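You operate a simulated robot arm through the tools that you are given. There is no shell and no other tool.

You run a simulated robot arm. Do the job below in one go: nothing can be reset, and whatever is moved stays where it is left.

Task
Clamp the honey-brown block and glue the white tuft into the hole by the slide block.
Fine: a red-collared tuft from the small rack; glue from the blue box; shut its lid again.

Only the result counts: the job must be done as asked and must still hold three seconds after the hand-in. Knocking over, shifting, dropping, spilling or breaking anything else fails it. A push-on lid holds only when it is set on centred and level and pressed home; a screw cap is set on level and turned clockwise until tight.

Robot
A 6-joint arm with a two-finger parallel gripper, fixed in place. Base frame: the origin is on the floor under the middle of its stand, x ahead of it, y to its left, z up; the work surface is at about z = 780. Readings come in mm, degrees, newtons and seconds.
It reaches about 1066 mm from its shoulder. Its first joint turns from -166.0 to 166.0 degrees. Payload 3.91 kg.
The TCP is the grasp point between the finger pads, 30 mm short of the fingertips. In the tool frame z runs along the fingers and y along their closing line. The gripper opens to 110 mm. The fingers are 20 mm wide and 10 mm thick; the gripper's body (48 by 112 mm) begins 55 mm behind the TCP.
Orientation is that of the tool frame in the base frame, as a unit quaternion [w, x, y, z]. With the fingers straight down and closing along the base's y, the tool's x points along the base's -x, its y along +y and its z along -z.

Tools
- The arm moves only by the tool arm_command. Its argument "deltas" is a list of rows, each an object of numbers (a shift or turn left out is 0, a gripper value left out holds the last): "claw": the closure, from 0 (fully open) to 1 (shut); "x", "y", "z": the shift along the tool's x, y, z in units of 40 mm (1.0 is 40 mm); "rx", "ry", "rz": the turn, a rotation vector about the tool's x, y, z in units of 8 degrees (1.0 is 8 degrees). In form: [{"claw": .., "x": .., "y": .., "z": .., "rx": .., "ry": .., "rz": ..}, ...]. A call has 1 to 20 rows; each row shifts and turns the commanded pose from where the row before left it, along the tool's axes as they then stand. A call with a number of a shift or a turn outside -1 to 1 is refused whole. Rows are played at 5 a second. More than 50 mm and 8.6 degrees between two rows, or a gripper value outside its range, and nothing of the call is played. A pose out of reach is approached as far as the arm can. The call stops where the force on the tool passes 60 N (or 10 N more than at its start, if that is more) or the arm is blocked; 0.2 s more then pass. The fingers move at their own pace (about 153 mm/s each) and stop on an object; they squeeze with about 44 N. The grip force told is the motor's: it shows also when the fingers shut on nothing. Time passes only in rows, and 0.2 s behind the last, so rows that do not move let the fingers close. It gives the time, the measured TCP pose, the force on the tool (base axes), the opening and the grip force at its end, in the units of the frame above (readings bear some noise), with the torque about the TCP (base axes, N m) and any sound that the robot's microphone picked up.
- Cameras (640 x 400 px; columns grow to the right, rows downward): "scene" is fixed at [49.4, 649.3, 1507.4]; the picture's right is [-0.63, -0.78, 0.00], its down [-0.38, 0.31, -0.87] and it looks along [0.68, -0.55, -0.49] (base axes); focal length 332 px, centre (320, 200). "wrist" rides on the gripper at [72, 17, -103] in the tool frame; the picture's right is [-0.23, 0.97, 0.00], its down [-0.76, -0.18, -0.62] and it looks along [-0.61, -0.14, 0.78] (tool axes); focal length 222 px, centre (320, 200). There is no depth. A picture from a camera that has moved, and an enlarged one, comes with that camera's place and axes in the base frame and with its lens.
- snapshot(camera): a new picture of that camera. No time passes.
- enlarge(camera, box): a new picture of the part [left, top, right, bottom] of that camera's present view, enlarged. No time passes.
- job_done(): hands the job in; it is judged then, once.

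Nothing tells you positions but the pictures and the camera data. Unless the task says otherwise, let go and move clear before handing in.

The tools are called after "Request:" by a JSON object that holds its "name" and its "arguments". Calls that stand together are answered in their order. arm_command: Moves the arm, as the interface text tells. Its arguments: {"type":"object","properties":{"deltas":{"type":"array"}},"required":["deltas"]} The other tools are called the same way: snapshot (camera) takes a picture; enlarge (camera, box) takes an enlarged picture of a part of a camera's view; job_done () hands the job in.

At the start:

```text
t: 0.0
position: [543.9, -104.6, 1055.2]
tcp_rot: [0.0, 0.0, 1.0, -0.001]
force: [-0.4, -0.3, -0.7]
moment: [0.01, -0.02, 0.02]
grip_width: 110.1
gripper_force: 0.1
```

scene: 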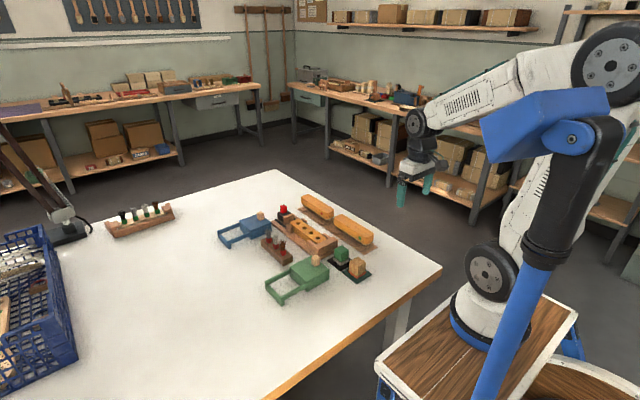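
wrist: 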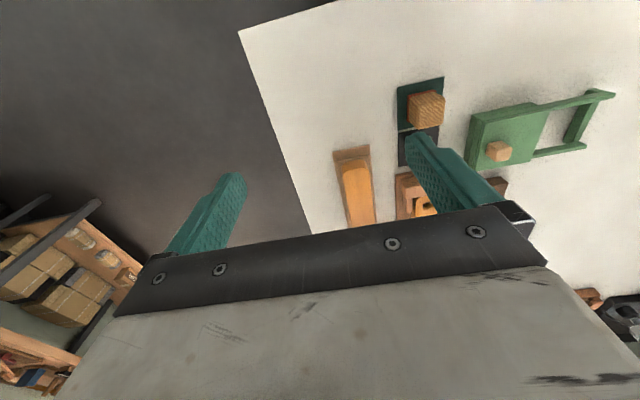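

I see a white table with several wooden fixtures (blue and green clamps or slides, racks, a block with holes, honey-brown bars). I'll look closer before I move anything.

Request:
{"name": "enlarge", "arguments": {"camera": "scene", "box": [200, 180, 400, 305]}}

Request:
{"name": "enlarge", "arguments": {"camera": "scene", "box": [90, 180, 210, 255]}}

Request:
{"name": "enlarge", "arguments": {"camera": "scene", "box": [255, 185, 385, 266]}}

Request:
{"name": "enlarge", "arguments": {"camera": "scene", "box": [0, 190, 100, 390]}}

Request:
{"name": "enlarge", "arguments": {"camera": "wrist", "box": [320, 60, 640, 260]}}

```text
3.20 times, centred on (300, 242) of scene
camera zoom: at [49.4, 649.3, 1507.4], right [-0.63, -0.78, 0.0], down [-0.38, 0.31, -0.87], along [0.68, -0.55, -0.49], focal length 1062 px, centre (384, 64)
```

zoom: 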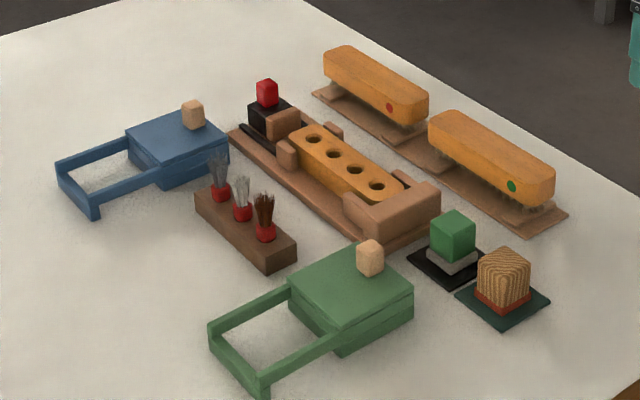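

```text
5.33 times, centred on (150, 218) of scene
camera zoom: at [49.4, 649.3, 1507.4], right [-0.63, -0.78, 0.0], down [-0.38, 0.31, -0.87], along [0.68, -0.55, -0.49], focal length 1770 px, centre (1227, 107)
```

zoom: 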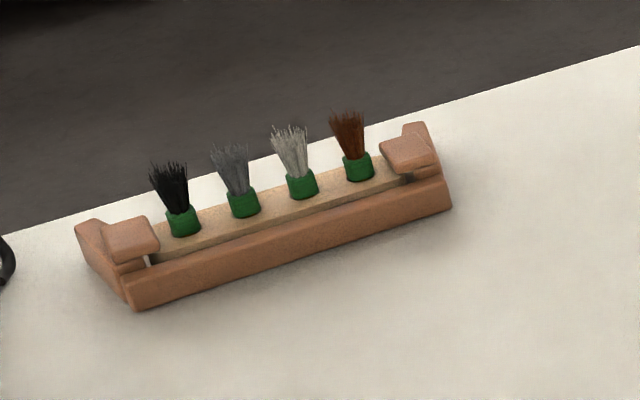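

```text
4.92 times, centred on (320, 226) of scene
camera zoom: at [49.4, 649.3, 1507.4], right [-0.63, -0.78, 0.0], down [-0.38, 0.31, -0.87], along [0.68, -0.55, -0.49], focal length 1634 px, centre (320, 74)
```

zoom: 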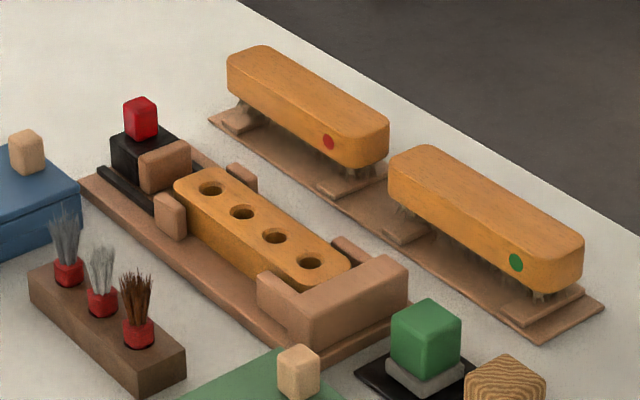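

```text
2.00 times, centred on (50, 290) of scene
camera zoom: at [49.4, 649.3, 1507.4], right [-0.63, -0.78, 0.0], down [-0.38, 0.31, -0.87], along [0.68, -0.55, -0.49], focal length 664 px, centre (860, 20)
```

zoom: 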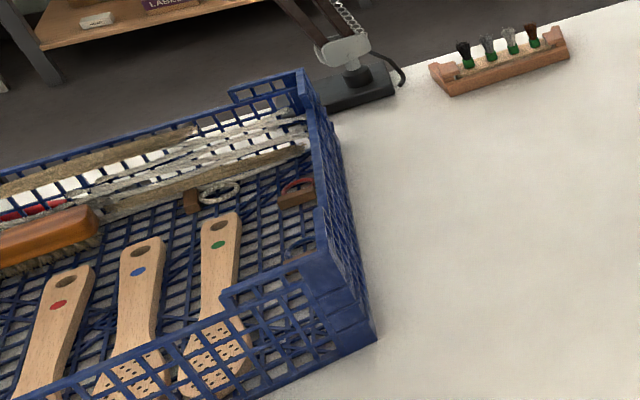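

```text
2.00 times, centred on (480, 160) of wrist
camera zoom: at [472.0, -88.1, 1158.9], right [0.23, 0.97, 0.0], down [0.76, -0.18, 0.62], along [0.61, -0.14, -0.78], focal length 444 px, centre (0, 280)
```

zoom: 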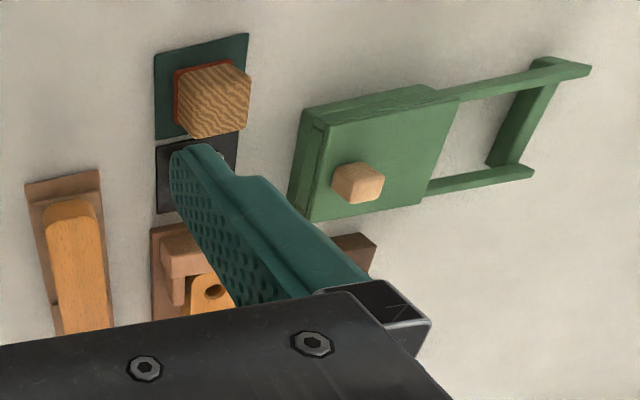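

The work is laid out along base x. The holed honey-brown block sits around (790–910, 60), with the slide block at its far end. The blue box is near (1000, 180), and the small rack with the red-collared tufts is near (837, 203). I'll move the wrist camera over the area to look more closely.

Request:
{"name": "arm_command", "arguments": {"deltas": [{"x": -0.95, "y": 0.5}, {"x": -0.95, "y": 0.5}, {"x": -0.95, "y": 0.5}, {"x": -0.95, "y": 0.5}, {"x": -0.95, "y": 0.5}, {"x": -0.95, "y": 0.5}, {"x": -0.95, "y": 0.5}, {"x": -0.95, "y": 0.5}, {}]}}

Request:
{"name": "snapshot", "arguments": {"camera": "wrist"}}

```text
t: 2.0
position: [848.1, 54.8, 1055.2]
tcp_rot: [-0.001, -0.001, 1.0, -0.001]
force: [-0.5, 0.5, -0.2]
moment: [-0.02, -0.02, 0.0]
grip_width: 110.1
gripper_force: 0.0
```

```text
taken
camera wrist: at [775.8, 72.4, 1158.3], right [0.23, 0.97, 0.0], down [0.76, -0.18, 0.62], along [0.61, -0.14, -0.78], focal length 222 px, centre (320, 200)
```

wrist: 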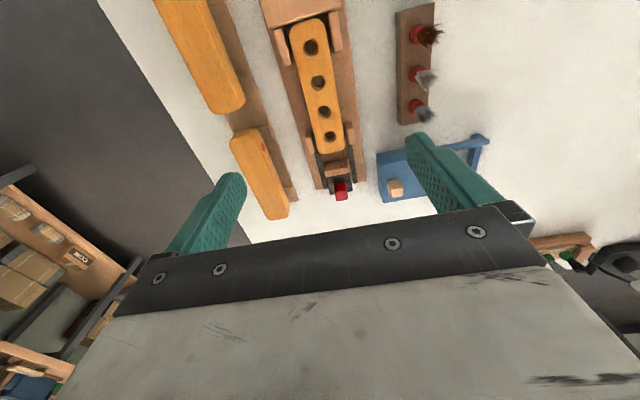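

Request:
{"name": "enlarge", "arguments": {"camera": "wrist", "box": [250, 0, 490, 150]}}

Request:
{"name": "enlarge", "arguments": {"camera": "wrist", "box": [280, 110, 408, 210]}}

Request:
{"name": "enlarge", "arguments": {"camera": "wrist", "box": [360, 110, 520, 210]}}

```text
2.67 times, centred on (370, 75) of wrist
camera zoom: at [775.8, 72.4, 1158.3], right [0.23, 0.97, 0.0], down [0.76, -0.18, 0.62], along [0.61, -0.14, -0.78], focal length 592 px, centre (187, 533)
```

zoom: 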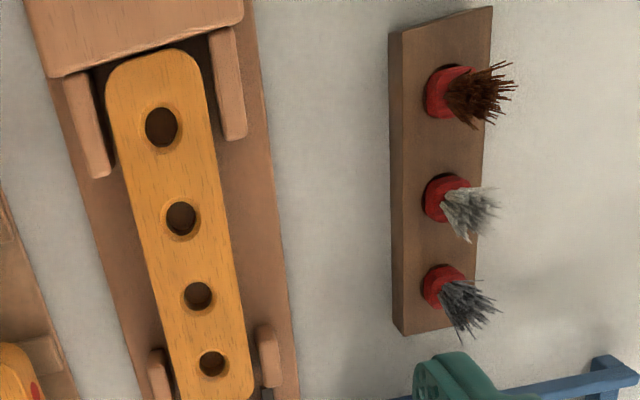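

```text
4.00 times, centred on (344, 160) of wrist
camera zoom: at [775.8, 72.4, 1158.3], right [0.23, 0.97, 0.0], down [0.76, -0.18, 0.62], along [0.61, -0.14, -0.78], focal length 888 px, centre (224, 360)
```

zoom: 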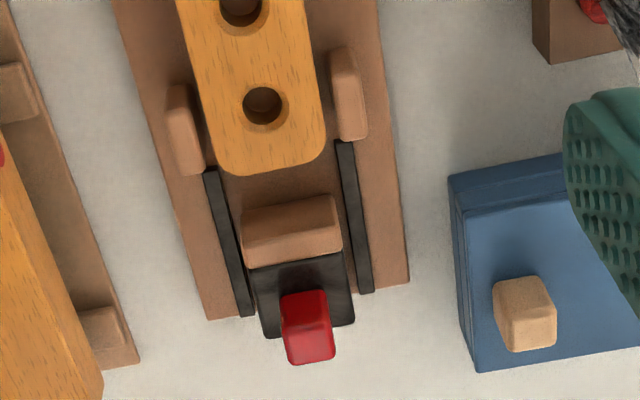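

```text
4.00 times, centred on (440, 160) of wrist
camera zoom: at [775.8, 72.4, 1158.3], right [0.23, 0.97, 0.0], down [0.76, -0.18, 0.62], along [0.61, -0.14, -0.78], focal length 888 px, centre (-160, 360)
```

zoom: 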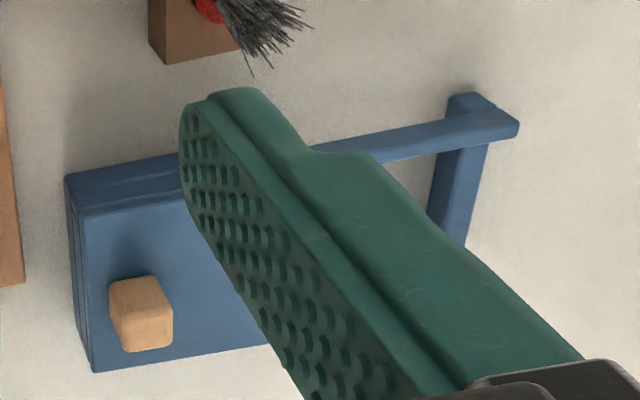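

The slide block is a sled with a red knob running on two black rails, with a gap between it and the honey-brown block. I'll look closer at the sled and the blue lid.

Request:
{"name": "arm_command", "arguments": {"deltas": [{"x": -0.8, "z": 0.8}, {"x": -0.7, "z": 0.9}, {"x": -0.6, "z": 0.6}, {}]}}

Request:
{"name": "snapshot", "arguments": {"camera": "wrist"}}

Request:
{"name": "enlarge", "arguments": {"camera": "wrist", "box": [240, 40, 480, 190]}}

Request:
{"name": "enlarge", "arguments": {"camera": "wrist", "box": [260, 0, 420, 100]}}

```text
t: 3.0
position: [932.6, 55.5, 962.7]
tcp_rot: [0.0, 0.0, 1.0, -0.002]
force: [-0.3, -0.2, 0.2]
moment: [0.01, -0.02, 0.0]
grip_width: 109.9
gripper_force: 0.0
```

```text
taken
camera wrist: at [860.0, 71.9, 1065.5], right [0.23, 0.97, 0.0], down [0.76, -0.18, 0.62], along [0.61, -0.14, -0.78], focal length 222 px, centre (320, 200)
```

wrist: 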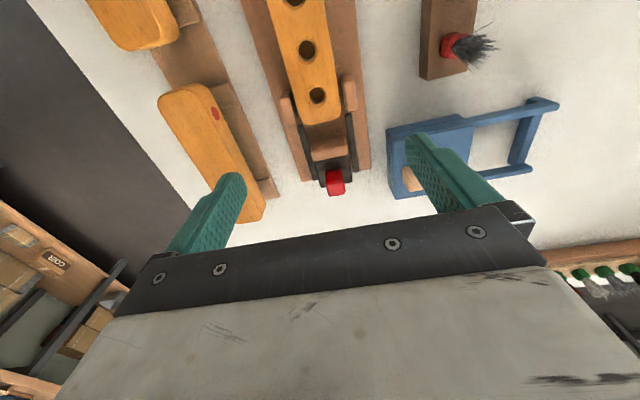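

```text
2.67 times, centred on (360, 115) of wrist
camera zoom: at [860.0, 71.9, 1065.5], right [0.23, 0.97, 0.0], down [0.76, -0.18, 0.62], along [0.61, -0.14, -0.78], focal length 592 px, centre (213, 427)
```

zoom: 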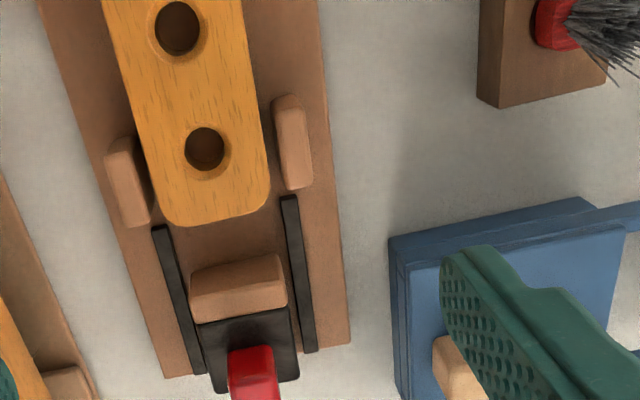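

```text
4.00 times, centred on (340, 50) of wrist
camera zoom: at [860.0, 71.9, 1065.5], right [0.23, 0.97, 0.0], down [0.76, -0.18, 0.62], along [0.61, -0.14, -0.78], focal length 888 px, centre (240, 800)
```

zoom: 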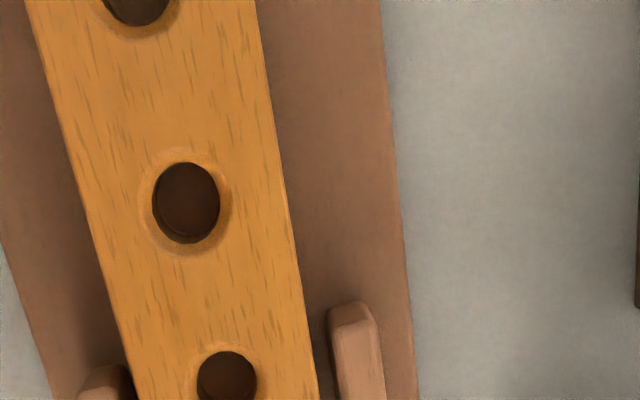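

Hole 1, by the slide block, comes out near (915, 56, 822). The block spans x of about 768 to 944. I'll zoom further on the sled and the lid from here.

Request:
{"name": "enlarge", "arguments": {"camera": "wrist", "box": [288, 130, 400, 200]}}

Request:
{"name": "enlarge", "arguments": {"camera": "scene", "box": [260, 195, 340, 245]}}

Request:
{"name": "enlarge", "arguments": {"camera": "scene", "box": [210, 200, 290, 250]}}

```text
5.71 times, centred on (344, 165) of wrist
camera zoom: at [860.0, 71.9, 1065.5], right [0.23, 0.97, 0.0], down [0.76, -0.18, 0.62], along [0.61, -0.14, -0.78], focal length 1269 px, centre (183, 400)
```

zoom: 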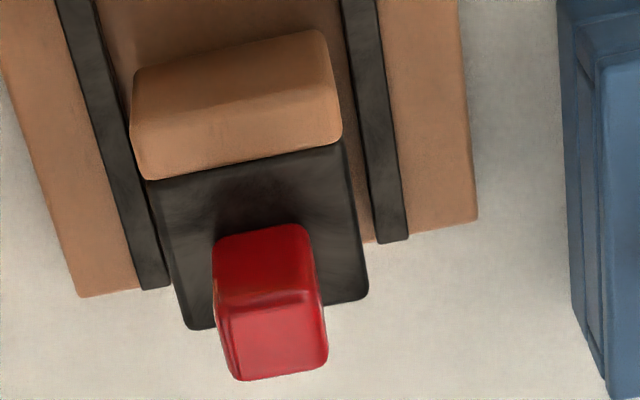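

```text
8.00 times, centred on (300, 220) of scene
camera zoom: at [49.4, 649.3, 1507.4], right [-0.63, -0.78, 0.0], down [-0.38, 0.31, -0.87], along [0.68, -0.55, -0.49], focal length 2655 px, centre (480, 40)
```

zoom: 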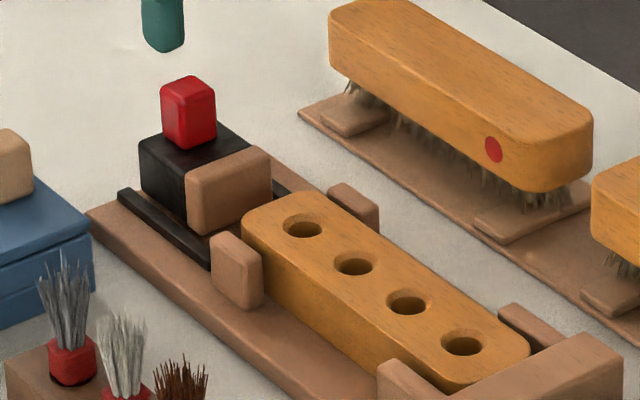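

```text
8.00 times, centred on (250, 225) of scene
camera zoom: at [49.4, 649.3, 1507.4], right [-0.63, -0.78, 0.0], down [-0.38, 0.31, -0.87], along [0.68, -0.55, -0.49], focal length 2655 px, centre (880, 0)
```

zoom: 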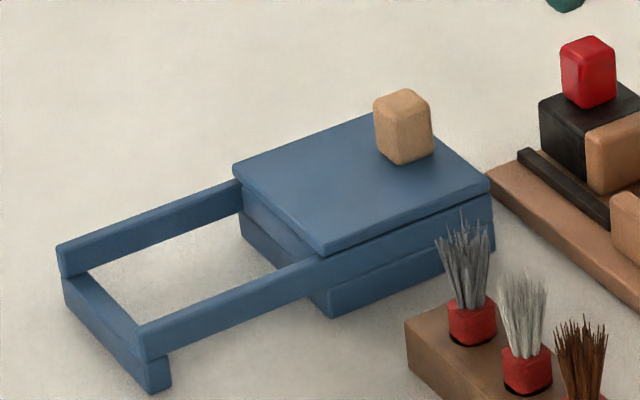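

The red knob is about 18 mm wide and 26 mm tall, at roughly (1011, 55.5, 830–856). I'll hover over it with the fingers partly closed and check the alignment.

Request:
{"name": "arm_command", "arguments": {"deltas": [{"claw": 0.6, "x": -0.65, "z": 0.2}, {"x": -0.65, "z": 0.3}, {"x": -0.65, "z": 0.3}, {}, {}]}}

Request:
{"name": "snapshot", "arguments": {"camera": "wrist"}}

Request:
{"name": "enlarge", "arguments": {"camera": "scene", "box": [230, 165, 350, 240]}}

```text
t: 4.2
position: [1009.9, 55.9, 931.6]
tcp_rot: [0.0, 0.0, 1.0, -0.001]
force: [0.5, 0.5, -0.2]
moment: [-0.01, 0.0, -0.02]
grip_width: 44.1
gripper_force: 0.1
```

```text
taken
camera wrist: at [938.0, 71.9, 1034.2], right [0.23, 0.97, 0.0], down [0.76, -0.18, 0.62], along [0.61, -0.14, -0.78], focal length 222 px, centre (320, 200)
```

wrist: 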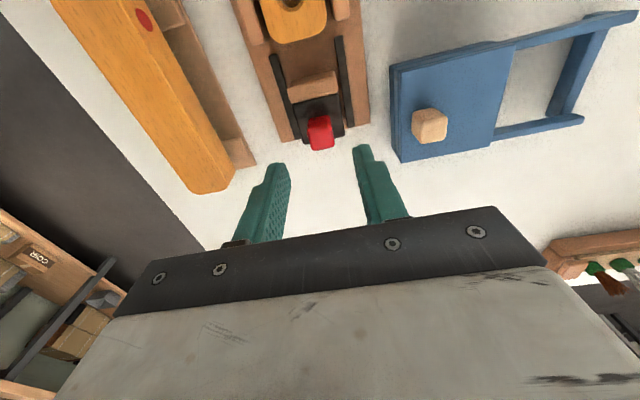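

```text
5.33 times, centred on (290, 202) of scene
camera zoom: at [49.4, 649.3, 1507.4], right [-0.63, -0.78, 0.0], down [-0.38, 0.31, -0.87], along [0.68, -0.55, -0.49], focal length 1770 px, centre (480, 187)
```

zoom: 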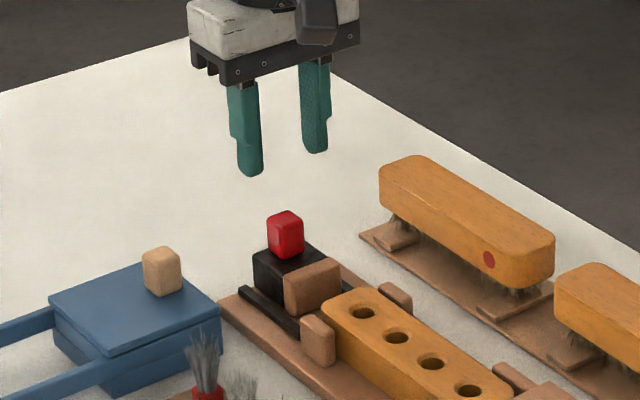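

Request:
{"name": "enlarge", "arguments": {"camera": "wrist", "box": [260, 70, 388, 150]}}

Request:
{"name": "enlarge", "arguments": {"camera": "wrist", "box": [370, 0, 640, 169]}}

```text
5.00 times, centred on (324, 110) of wrist
camera zoom: at [938.0, 71.9, 1034.2], right [0.23, 0.97, 0.0], down [0.76, -0.18, 0.62], along [0.61, -0.14, -0.78], focal length 1111 px, centre (300, 650)
```

zoom: 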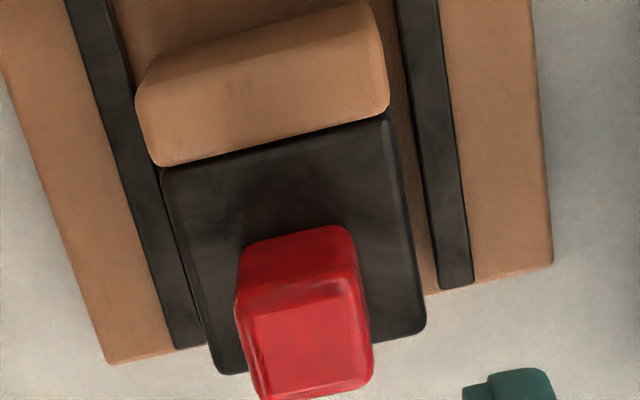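

```text
2.37 times, centred on (505, 84) of wrist
camera zoom: at [938.0, 71.9, 1034.2], right [0.23, 0.97, 0.0], down [0.76, -0.18, 0.62], along [0.61, -0.14, -0.78], focal length 526 px, centre (-118, 473)
```

zoom: 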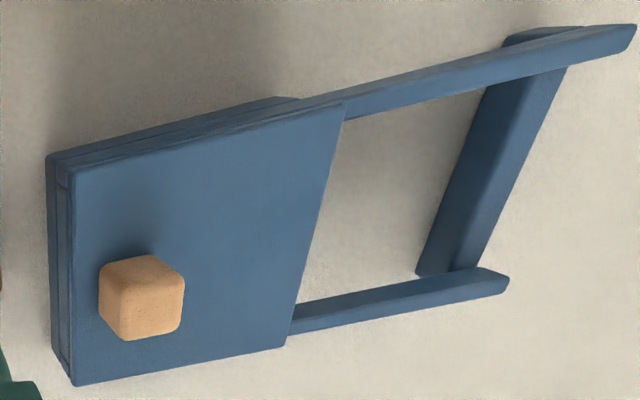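

The knob centre comes out near (1012, 55.5) with its top at z of about 852. I'll descend astride it and close the fingers.

Request:
{"name": "arm_command", "arguments": {"deltas": [{"x": -0.05, "z": 0.6}, {"z": 0.6}, {"z": 0.54}, {}, {"claw": 0.75}, {"claw": 1.0}, {}, {}]}}

Request:
{"name": "snapshot", "arguments": {"camera": "wrist"}}

Request:
{"name": "enlarge", "arguments": {"camera": "scene", "box": [230, 165, 350, 240]}}

```text
t: 6.0
position: [1012.7, 54.1, 861.4]
tcp_rot: [0.001, 0.001, 1.0, -0.001]
force: [-0.9, 0.5, -3.1]
moment: [0.06, -0.65, 0.02]
grip_width: 21.8
gripper_force: 45.1
```

```text
taken
camera wrist: at [940.0, 71.9, 965.3], right [0.23, 0.97, 0.0], down [0.76, -0.18, 0.62], along [0.61, -0.14, -0.78], focal length 222 px, centre (320, 200)
```

wrist: 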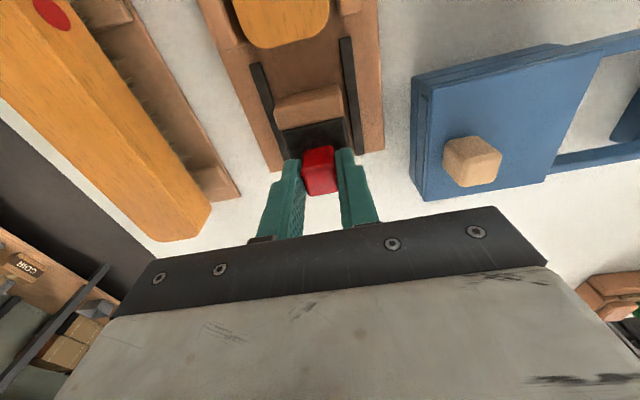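

```text
5.33 times, centred on (290, 202) of scene
camera zoom: at [49.4, 649.3, 1507.4], right [-0.63, -0.78, 0.0], down [-0.38, 0.31, -0.87], along [0.68, -0.55, -0.49], focal length 1770 px, centre (480, 187)
```

zoom: 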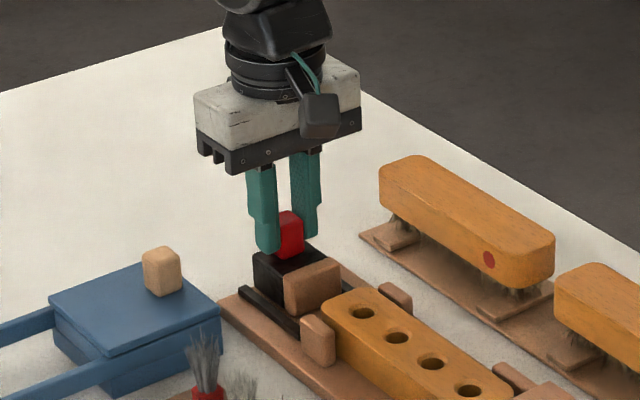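

I'm holding the knob at 21.8 mm. Now I'll slide it slowly toward the block in base −x.

Request:
{"name": "arm_command", "arguments": {"deltas": [{"x": 0.15}, {"x": 0.15}, {"x": 0.15}, {"x": 0.15}]}}

Request:
{"name": "snapshot", "arguments": {"camera": "wrist"}}

Request:
{"name": "enlarge", "arguments": {"camera": "scene", "box": [240, 185, 360, 260]}}

```text
t: 7.0
position: [987.1, 55.8, 862.4]
tcp_rot: [0.0, -0.001, 1.0, 0.0]
force: [0.7, -1.1, 2.2]
moment: [0.08, 0.25, 0.05]
grip_width: 21.8
gripper_force: 44.8
```

```text
taken
camera wrist: at [915.6, 71.9, 965.3], right [0.23, 0.97, 0.0], down [0.76, -0.18, 0.62], along [0.61, -0.14, -0.78], focal length 222 px, centre (320, 200)
```

wrist: 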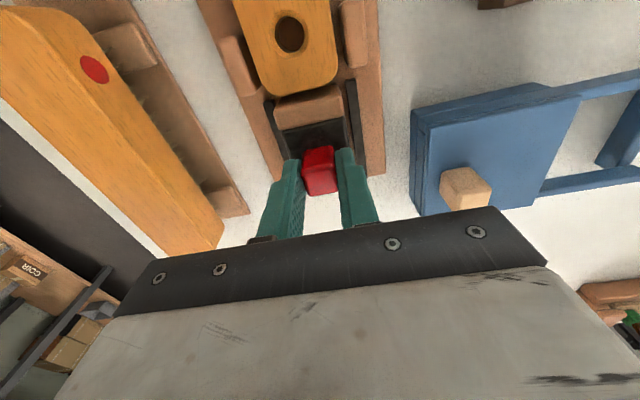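

```text
5.33 times, centred on (300, 222) of scene
camera zoom: at [49.4, 649.3, 1507.4], right [-0.63, -0.78, 0.0], down [-0.38, 0.31, -0.87], along [0.68, -0.55, -0.49], focal length 1770 px, centre (427, 80)
```

zoom: 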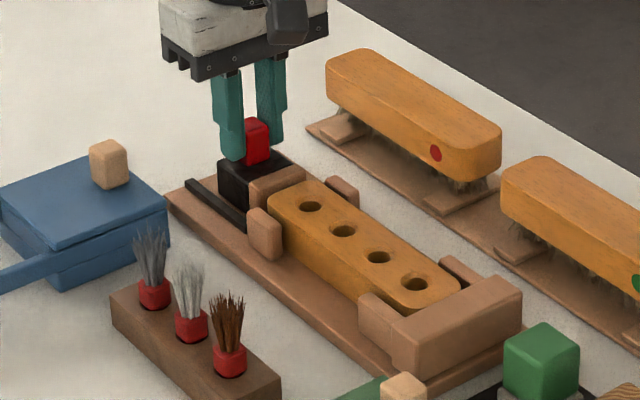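

The sled slides freely and is nearly at the block. I'll continue with smaller steps and watch the force.

Request:
{"name": "arm_command", "arguments": {"deltas": [{"x": 0.05}, {"x": 0.05}, {"x": 0.05}, {"x": 0.05}]}}

Request:
{"name": "enlarge", "arguments": {"camera": "scene", "box": [260, 195, 380, 270]}}

```text
t: 8.0
position: [983.0, 55.7, 862.2]
tcp_rot: [0.003, 0.0, 1.0, 0.0]
force: [28.4, 0.5, -1.5]
moment: [0.04, -0.6, 0.04]
grip_width: 22.0
gripper_force: 45.2
```

```text
5.33 times, centred on (320, 232) of scene
camera zoom: at [49.4, 649.3, 1507.4], right [-0.63, -0.78, 0.0], down [-0.38, 0.31, -0.87], along [0.68, -0.55, -0.49], focal length 1770 px, centre (320, 27)
```

zoom: 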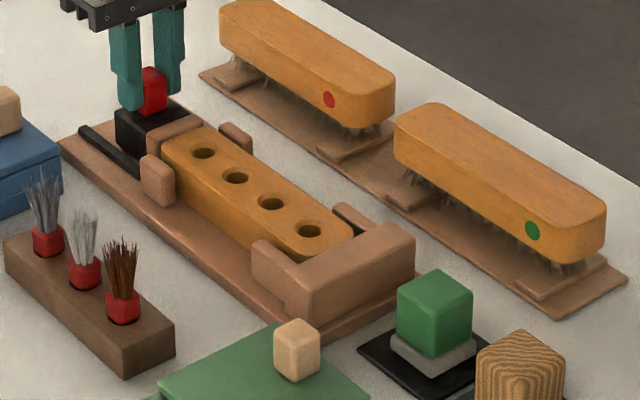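

I have contact, with a 28 N reaction. I'll push a little further to seat the clamp and listen for a latch.

Request:
{"name": "arm_command", "arguments": {"deltas": [{"x": 0.04}, {"x": 0.04}, {}]}}

```text
t: 8.8
position: [978.0, 55.2, 861.7]
tcp_rot: [0.001, 0.0, 1.0, 0.0]
force: [31.4, 1.1, 5.7]
moment: [0.07, -0.74, 0.02]
grip_width: 21.9
gripper_force: 44.9
```

Request:
{"name": "enlarge", "arguments": {"camera": "scene", "box": [260, 195, 380, 270]}}

Request:
{"name": "enlarge", "arguments": {"camera": "wrist", "box": [200, 0, 440, 150]}}

```text
5.33 times, centred on (320, 232) of scene
camera zoom: at [49.4, 649.3, 1507.4], right [-0.63, -0.78, 0.0], down [-0.38, 0.31, -0.87], along [0.68, -0.55, -0.49], focal length 1770 px, centre (320, 27)
```

zoom: 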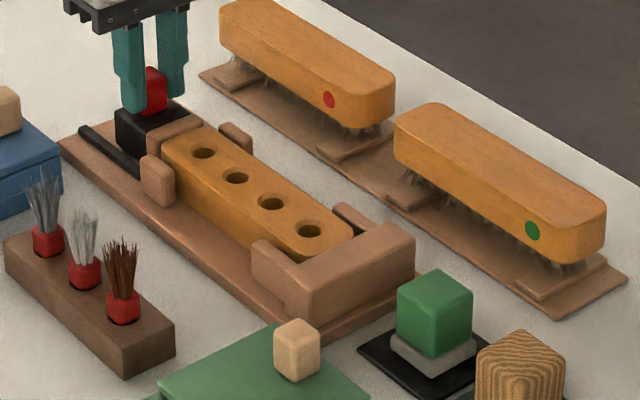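

```text
2.67 times, centred on (320, 75) of wrist
camera zoom: at [905.6, 71.8, 964.9], right [0.23, 0.97, 0.0], down [0.76, -0.18, 0.62], along [0.61, -0.14, -0.78], focal length 592 px, centre (320, 533)
```

zoom: 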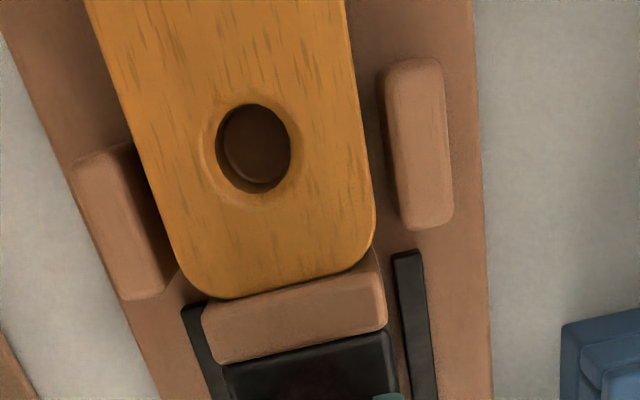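

The block hasn't moved since contact, so it was already against its stop and the pads have begun to slip on the knob. I'll release, rise and look at the result.

Request:
{"name": "arm_command", "arguments": {"deltas": [{"x": -0.08}, {"claw": 0.6}, {}, {"z": -0.5}, {"z": -0.8}, {"z": -0.8}, {}]}}

Request:
{"name": "snapshot", "arguments": {"camera": "wrist"}}

Request:
{"name": "enlarge", "arguments": {"camera": "scene", "box": [260, 195, 380, 270]}}

Request:
{"name": "enlarge", "arguments": {"camera": "wrist", "box": [240, 0, 400, 100]}}

```text
t: 10.4
position: [980.2, 55.1, 947.3]
tcp_rot: [0.0, 0.0, 1.0, -0.001]
force: [-1.3, -0.1, 1.0]
moment: [-0.02, -0.04, -0.01]
grip_width: 43.8
gripper_force: 0.1
```

```text
taken
camera wrist: at [908.5, 72.0, 1049.6], right [0.23, 0.97, 0.0], down [0.76, -0.18, 0.62], along [0.61, -0.14, -0.78], focal length 222 px, centre (320, 200)
```

wrist: 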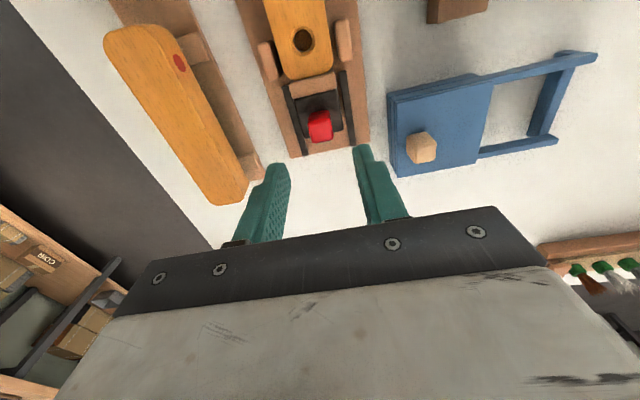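

```text
5.33 times, centred on (320, 232) of scene
camera zoom: at [49.4, 649.3, 1507.4], right [-0.63, -0.78, 0.0], down [-0.38, 0.31, -0.87], along [0.68, -0.55, -0.49], focal length 1770 px, centre (320, 27)
```

zoom: 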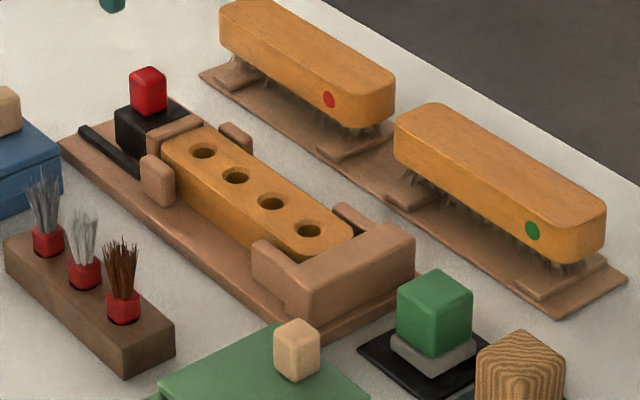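

```text
4.00 times, centred on (320, 50) of wrist
camera zoom: at [908.5, 72.0, 1049.6], right [0.23, 0.97, 0.0], down [0.76, -0.18, 0.62], along [0.61, -0.14, -0.78], focal length 888 px, centre (320, 800)
```

zoom: 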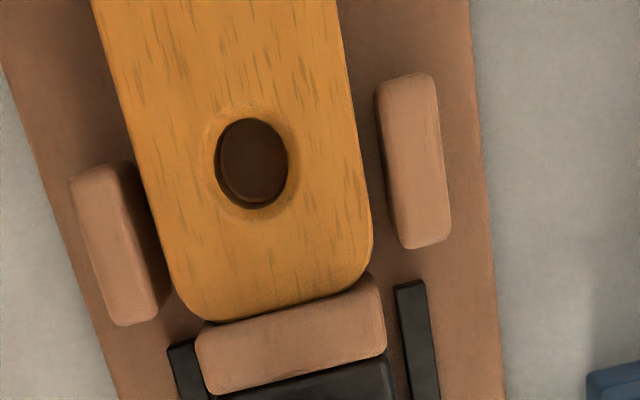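

The jaw is touching the block. I'll check the other end of the block against the stop, and view the rack on the way.

Request:
{"name": "arm_command", "arguments": {"deltas": [{"x": 0.9}, {"x": 0.9}, {"x": 0.9}, {"x": 0.9}, {"x": 0.9}, {}]}}

Request:
{"name": "snapshot", "arguments": {"camera": "wrist"}}

Request:
{"name": "enlarge", "arguments": {"camera": "wrist", "box": [240, 0, 400, 100]}}

Request:
{"name": "enlarge", "arguments": {"camera": "wrist", "box": [400, 0, 640, 150]}}

```text
t: 11.8
position: [800.3, 55.1, 945.1]
tcp_rot: [0.001, 0.0, 1.0, -0.001]
force: [0.1, 0.2, 0.1]
moment: [-0.03, -0.02, 0.0]
grip_width: 43.9
gripper_force: 0.1
```

```text
taken
camera wrist: at [727.4, 71.5, 1048.5], right [0.23, 0.97, 0.0], down [0.76, -0.18, 0.62], along [0.61, -0.14, -0.78], focal length 222 px, centre (320, 200)
```

wrist: 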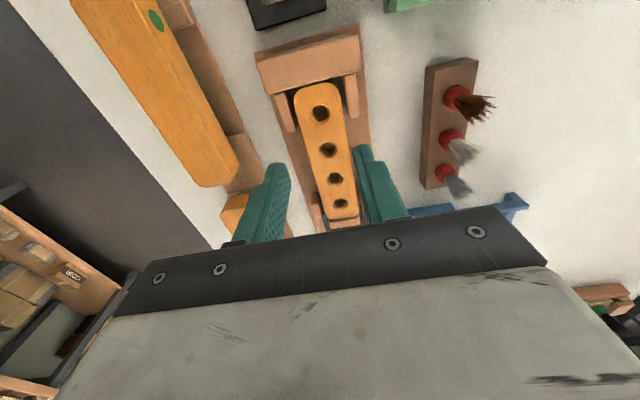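

```text
4.00 times, centred on (320, 50) of wrist
camera zoom: at [727.4, 71.5, 1048.5], right [0.23, 0.97, 0.0], down [0.76, -0.18, 0.62], along [0.61, -0.14, -0.78], focal length 888 px, centre (320, 800)
```

zoom: 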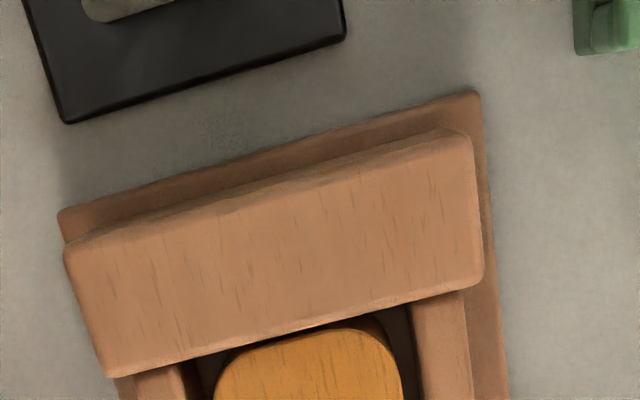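

```text
2.67 times, centred on (520, 75) of wrist
camera zoom: at [727.4, 71.5, 1048.5], right [0.23, 0.97, 0.0], down [0.76, -0.18, 0.62], along [0.61, -0.14, -0.78], focal length 592 px, centre (-213, 533)
```

zoom: 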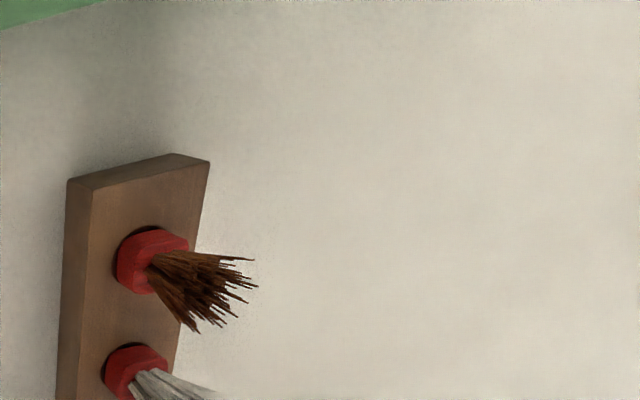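

The block's other end sits at the stop. To be sure the clamp is tight, I'll push the sled firmly from behind with closed fingers, low on the sled body.

Request:
{"name": "arm_command", "arguments": {"deltas": [{"x": -0.97}, {"x": -0.97}, {"x": -0.97, "claw": 1.0}, {"x": -0.97}, {"x": -0.97}, {"x": -0.97}, {}, {"z": 0.7}, {"z": 0.7}, {}]}}

Request:
{"name": "snapshot", "arguments": {"camera": "wrist"}}

Request:
{"name": "enlarge", "arguments": {"camera": "scene", "box": [240, 175, 360, 250]}}

```text
t: 14.0
position: [1031.8, 56.2, 889.0]
tcp_rot: [0.0, 0.0, 1.0, -0.001]
force: [0.9, -0.4, 0.1]
moment: [0.01, 0.03, 0.04]
grip_width: 0.1
gripper_force: 37.5
```

```text
taken
camera wrist: at [959.6, 72.2, 992.7], right [0.23, 0.97, 0.0], down [0.76, -0.18, 0.62], along [0.61, -0.14, -0.78], focal length 222 px, centre (320, 200)
```

wrist: 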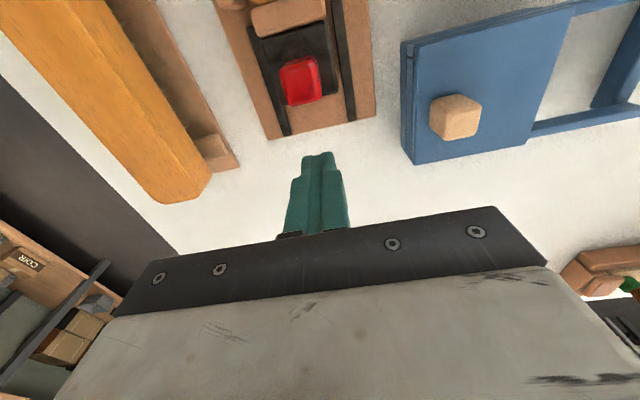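

```text
5.33 times, centred on (300, 212) of scene
camera zoom: at [49.4, 649.3, 1507.4], right [-0.63, -0.78, 0.0], down [-0.38, 0.31, -0.87], along [0.68, -0.55, -0.49], focal length 1770 px, centre (427, 133)
```

zoom: 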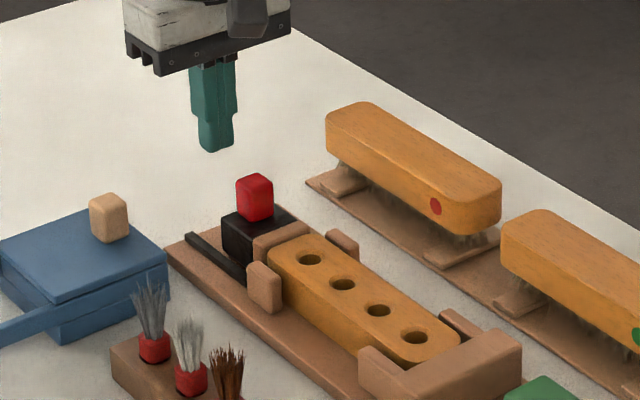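

Request:
{"name": "arm_command", "arguments": {"deltas": [{"z": 0.6}, {"z": 0.5}, {}, {"x": 0.2}, {"x": 0.2}, {"x": 0.1}, {"x": 0.05}, {}]}}

Request:
{"name": "snapshot", "arguments": {"camera": "wrist"}}

```text
t: 15.8
position: [1010.7, 54.7, 845.5]
tcp_rot: [0.0, 0.0, 1.0, -0.001]
force: [-0.3, -0.6, 0.3]
moment: [-0.01, 0.02, 0.02]
grip_width: 0.0
gripper_force: 37.6
```

```text
taken
camera wrist: at [938.7, 72.3, 949.2], right [0.23, 0.97, 0.0], down [0.76, -0.18, 0.62], along [0.61, -0.14, -0.78], focal length 222 px, centre (320, 200)
```

wrist: 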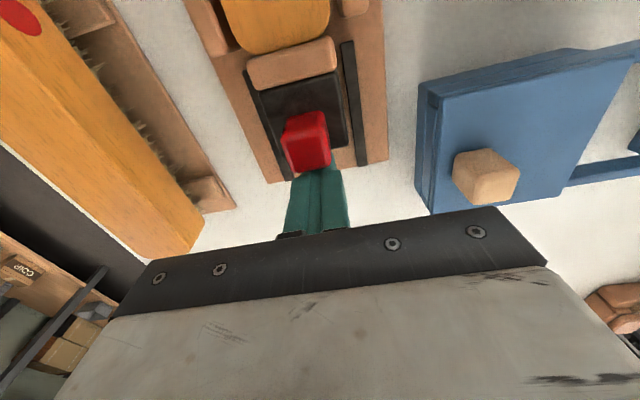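

Request:
{"name": "arm_command", "arguments": {"deltas": [{"x": 0.04}, {"x": 0.04}, {"x": 0.04}, {"x": 0.04}, {"x": 0.03}, {}]}}

```text
t: 16.9
position: [1008.2, 55.2, 848.5]
tcp_rot: [0.008, 0.0, 1.0, 0.001]
force: [20.8, 1.0, -2.3]
moment: [-0.09, -0.53, -0.08]
grip_width: 0.0
gripper_force: 37.7
stopped in row 5: the force on the tool passed its limit at 62 N (the readings are from after the stop); the commanded pose is now the measured one
```

The push peaked at 62 N with the clamp firm. I'll back off and check the pose and the clamp.

Request:
{"name": "arm_command", "arguments": {"deltas": [{"x": -0.2}, {"x": -0.3}, {"x": -0.3}, {}]}}

Request:
{"name": "enlarge", "arguments": {"camera": "scene", "box": [240, 175, 360, 250]}}

Request:
{"name": "enlarge", "arguments": {"camera": "wrist", "box": [200, 0, 400, 125]}}

```text
t: 17.9
position: [1041.1, 55.1, 847.4]
tcp_rot: [0.006, 0.001, 1.0, -0.001]
force: [0.2, 0.4, 0.5]
moment: [0.03, -0.01, 0.02]
grip_width: 0.0
gripper_force: 37.6
```

```text
5.33 times, centred on (300, 212) of scene
camera zoom: at [49.4, 649.3, 1507.4], right [-0.63, -0.78, 0.0], down [-0.38, 0.31, -0.87], along [0.68, -0.55, -0.49], focal length 1770 px, centre (427, 133)
```

zoom: 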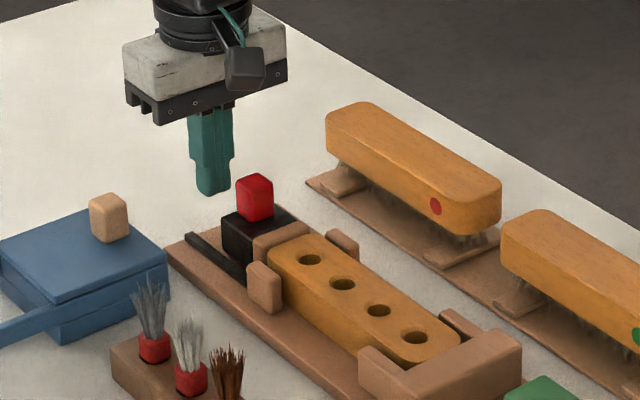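

```text
3.20 times, centred on (300, 62) of wrist
camera zoom: at [966.6, 72.0, 950.2], right [0.23, 0.97, 0.0], down [0.75, -0.18, 0.63], along [0.62, -0.14, -0.78], focal length 711 px, centre (384, 640)
```

zoom: 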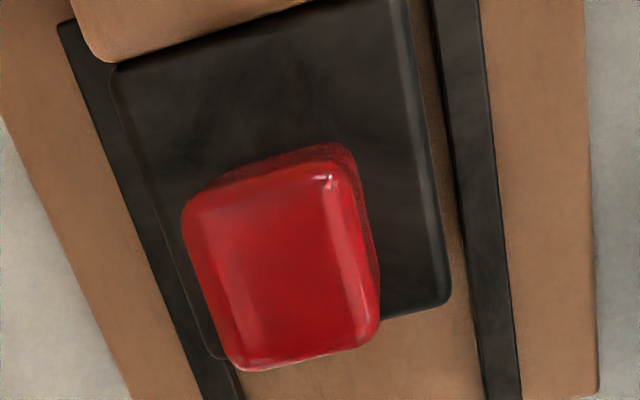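

The clamp holds: the block and fixture did not shift. Next I'll raise, correct the small tilt and move over the blue box lid to measure its knob.

Request:
{"name": "arm_command", "arguments": {"deltas": [{"z": -0.8, "ry": 0.093}, {"z": -0.8}, {"z": -0.8}, {"y": 0.8, "x": 0.4, "claw": 0.6}, {"y": 0.8, "x": 0.4}, {"y": 0.8, "x": 0.4}, {}]}}

Request:
{"name": "snapshot", "arguments": {"camera": "wrist"}}

Request:
{"name": "enlarge", "arguments": {"camera": "wrist", "box": [220, 0, 540, 200]}}

```text
t: 19.5
position: [991.8, 152.7, 944.3]
tcp_rot: [-0.001, 0.0, 1.0, 0.0]
force: [-0.1, 0.3, -0.3]
moment: [0.01, 0.0, 0.04]
grip_width: 43.8
gripper_force: 0.2
```

```text
taken
camera wrist: at [919.5, 168.4, 1048.0], right [0.23, 0.97, 0.0], down [0.76, -0.18, 0.62], along [0.61, -0.14, -0.78], focal length 222 px, centre (320, 200)
```

wrist: 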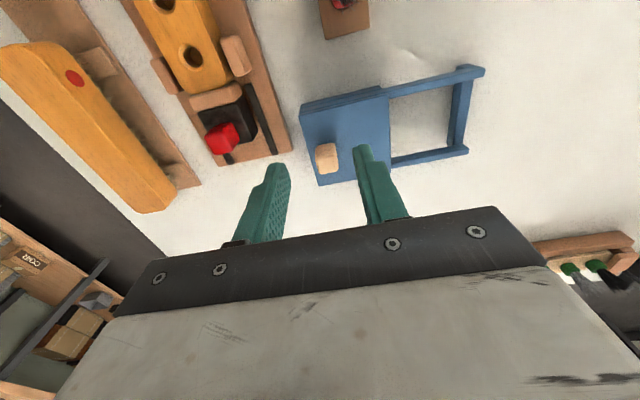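

```text
2.00 times, centred on (380, 100) of wrist
camera zoom: at [919.5, 168.4, 1048.0], right [0.23, 0.97, 0.0], down [0.76, -0.18, 0.62], along [0.61, -0.14, -0.78], focal length 444 px, centre (200, 400)
```

zoom: 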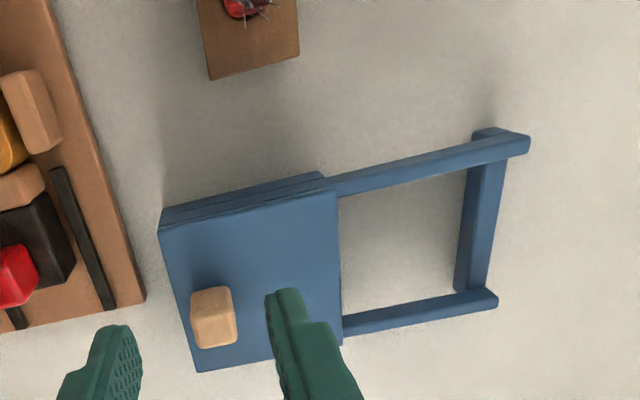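

The lid is square, x 987–1075 by y 131–220, with its top at z of about 819. Its knob is near (1032, 150), and the rails run toward +y to about 308. I'll hover over the knob and check alignment.

Request:
{"name": "arm_command", "arguments": {"deltas": [{"x": -0.5, "y": -0.04}, {"x": -0.5, "y": -0.04}, {"z": 0.6}, {}]}}

Request:
{"name": "snapshot", "arguments": {"camera": "wrist"}}

Request:
{"name": "enlarge", "arguments": {"camera": "wrist", "box": [240, 50, 400, 150]}}

```text
t: 20.5
position: [1032.4, 148.0, 920.4]
tcp_rot: [-0.001, -0.001, 1.0, 0.0]
force: [0.4, -0.3, -0.3]
moment: [0.0, 0.03, 0.01]
grip_width: 43.8
gripper_force: 0.0
```

```text
taken
camera wrist: at [959.6, 164.4, 1024.0], right [0.23, 0.97, 0.0], down [0.76, -0.18, 0.62], along [0.61, -0.14, -0.78], focal length 222 px, centre (320, 200)
```

wrist: 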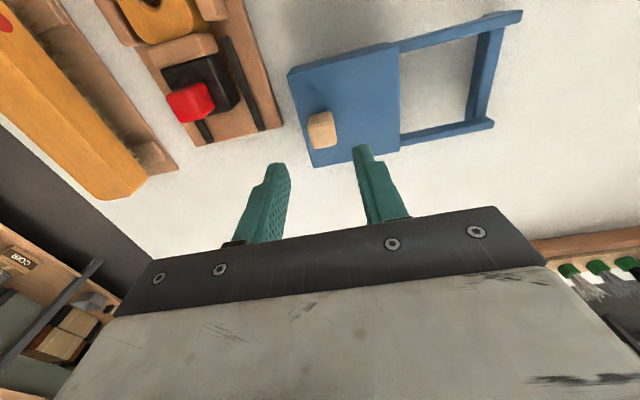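

```text
4.00 times, centred on (320, 100) of wrist
camera zoom: at [959.6, 164.4, 1024.0], right [0.23, 0.97, 0.0], down [0.76, -0.18, 0.62], along [0.61, -0.14, -0.78], focal length 888 px, centre (320, 600)
```

zoom: 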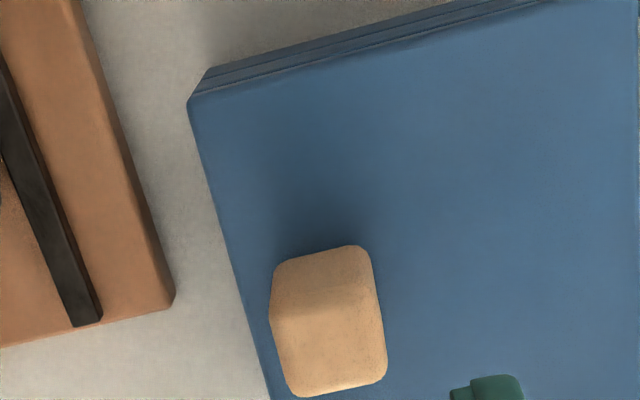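

Request:
{"name": "arm_command", "arguments": {"deltas": [{"z": 0.6, "y": 0.05}, {"z": 0.6}, {"z": 0.4}, {}, {"claw": 0.75}, {"claw": 1.0}, {}, {}]}}

Request:
{"name": "snapshot", "arguments": {"camera": "wrist"}}

Request:
{"name": "enlarge", "arguments": {"camera": "scene", "box": [200, 175, 320, 250]}}

```text
t: 22.3
position: [1032.1, 150.7, 857.1]
tcp_rot: [-0.001, 0.0, 1.0, 0.0]
force: [1.1, 0.1, -2.6]
moment: [0.04, -0.37, -0.03]
grip_width: 21.6
gripper_force: 45.2
```

```text
taken
camera wrist: at [959.1, 166.8, 959.2], right [0.23, 0.97, 0.0], down [0.76, -0.18, 0.62], along [0.61, -0.14, -0.78], focal length 222 px, centre (320, 200)
```

wrist: 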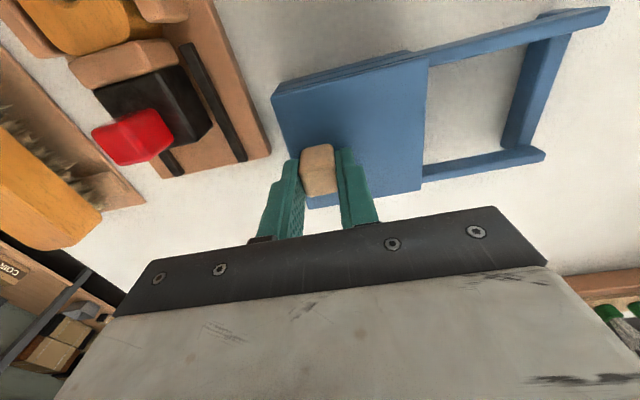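

```text
5.33 times, centred on (260, 212) of scene
camera zoom: at [49.4, 649.3, 1507.4], right [-0.63, -0.78, 0.0], down [-0.38, 0.31, -0.87], along [0.68, -0.55, -0.49], focal length 1770 px, centre (640, 133)
```

zoom: 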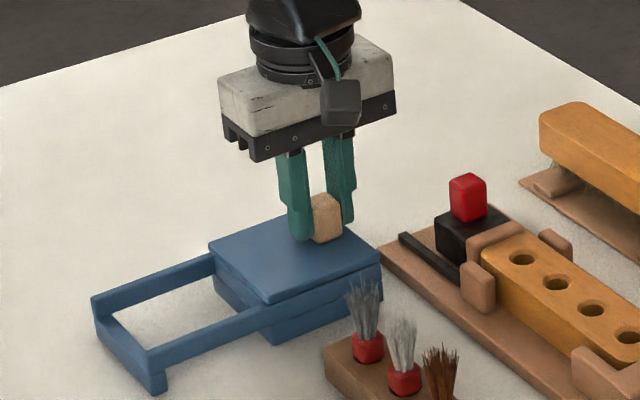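

The lid knob is gripped. I'll slide the lid gently toward +y along its rails, starting with a short test.

Request:
{"name": "arm_command", "arguments": {"deltas": [{"y": 0.1}, {"y": 0.15}, {"y": 0.2}, {}]}}

Request:
{"name": "enlarge", "arguments": {"camera": "scene", "box": [200, 175, 320, 250]}}

```text
t: 23.3
position: [1030.2, 168.9, 856.7]
tcp_rot: [-0.001, 0.0, 1.0, 0.0]
force: [0.1, -0.7, -2.4]
moment: [0.0, 0.25, 0.06]
grip_width: 21.5
gripper_force: 44.6
```

```text
5.33 times, centred on (260, 212) of scene
camera zoom: at [49.4, 649.3, 1507.4], right [-0.63, -0.78, 0.0], down [-0.38, 0.31, -0.87], along [0.68, -0.55, -0.49], focal length 1770 px, centre (640, 133)
```

zoom: 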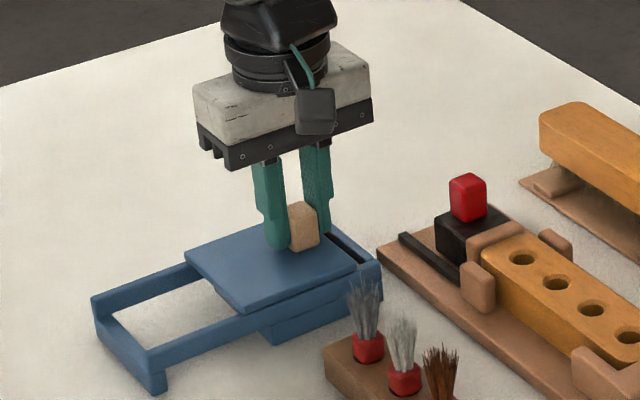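

It slides freely. I'll continue to about 80 mm of travel.

Request:
{"name": "arm_command", "arguments": {"deltas": [{"y": 0.25}, {"y": 0.25}, {"y": 0.25}, {"y": 0.25}, {"y": 0.25}, {"y": 0.2}, {}]}}

Request:
{"name": "enlarge", "arguments": {"camera": "scene", "box": [200, 175, 320, 250]}}

Request:
{"name": "snapshot", "arguments": {"camera": "wrist"}}

```text
t: 24.9
position: [1032.2, 227.1, 856.0]
tcp_rot: [-0.001, 0.0, 1.0, -0.001]
force: [-0.5, -0.6, -8.1]
moment: [0.0, 0.59, 0.02]
grip_width: 21.6
gripper_force: 44.9
```

```text
5.33 times, centred on (260, 212) of scene
camera zoom: at [49.4, 649.3, 1507.4], right [-0.63, -0.78, 0.0], down [-0.38, 0.31, -0.87], along [0.68, -0.55, -0.49], focal length 1770 px, centre (640, 133)
```

zoom: 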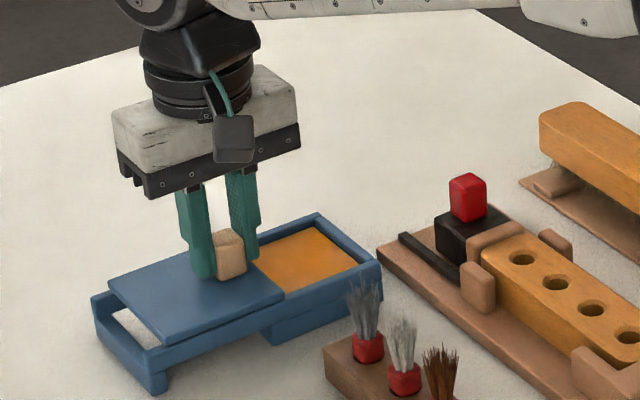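

```text
taken
camera wrist: at [959.2, 243.0, 959.2], right [0.23, 0.97, 0.0], down [0.76, -0.18, 0.62], along [0.61, -0.14, -0.78], focal length 222 px, centre (320, 200)
```

wrist: 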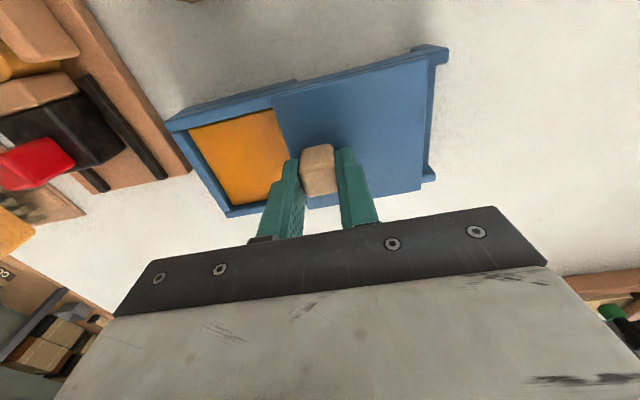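

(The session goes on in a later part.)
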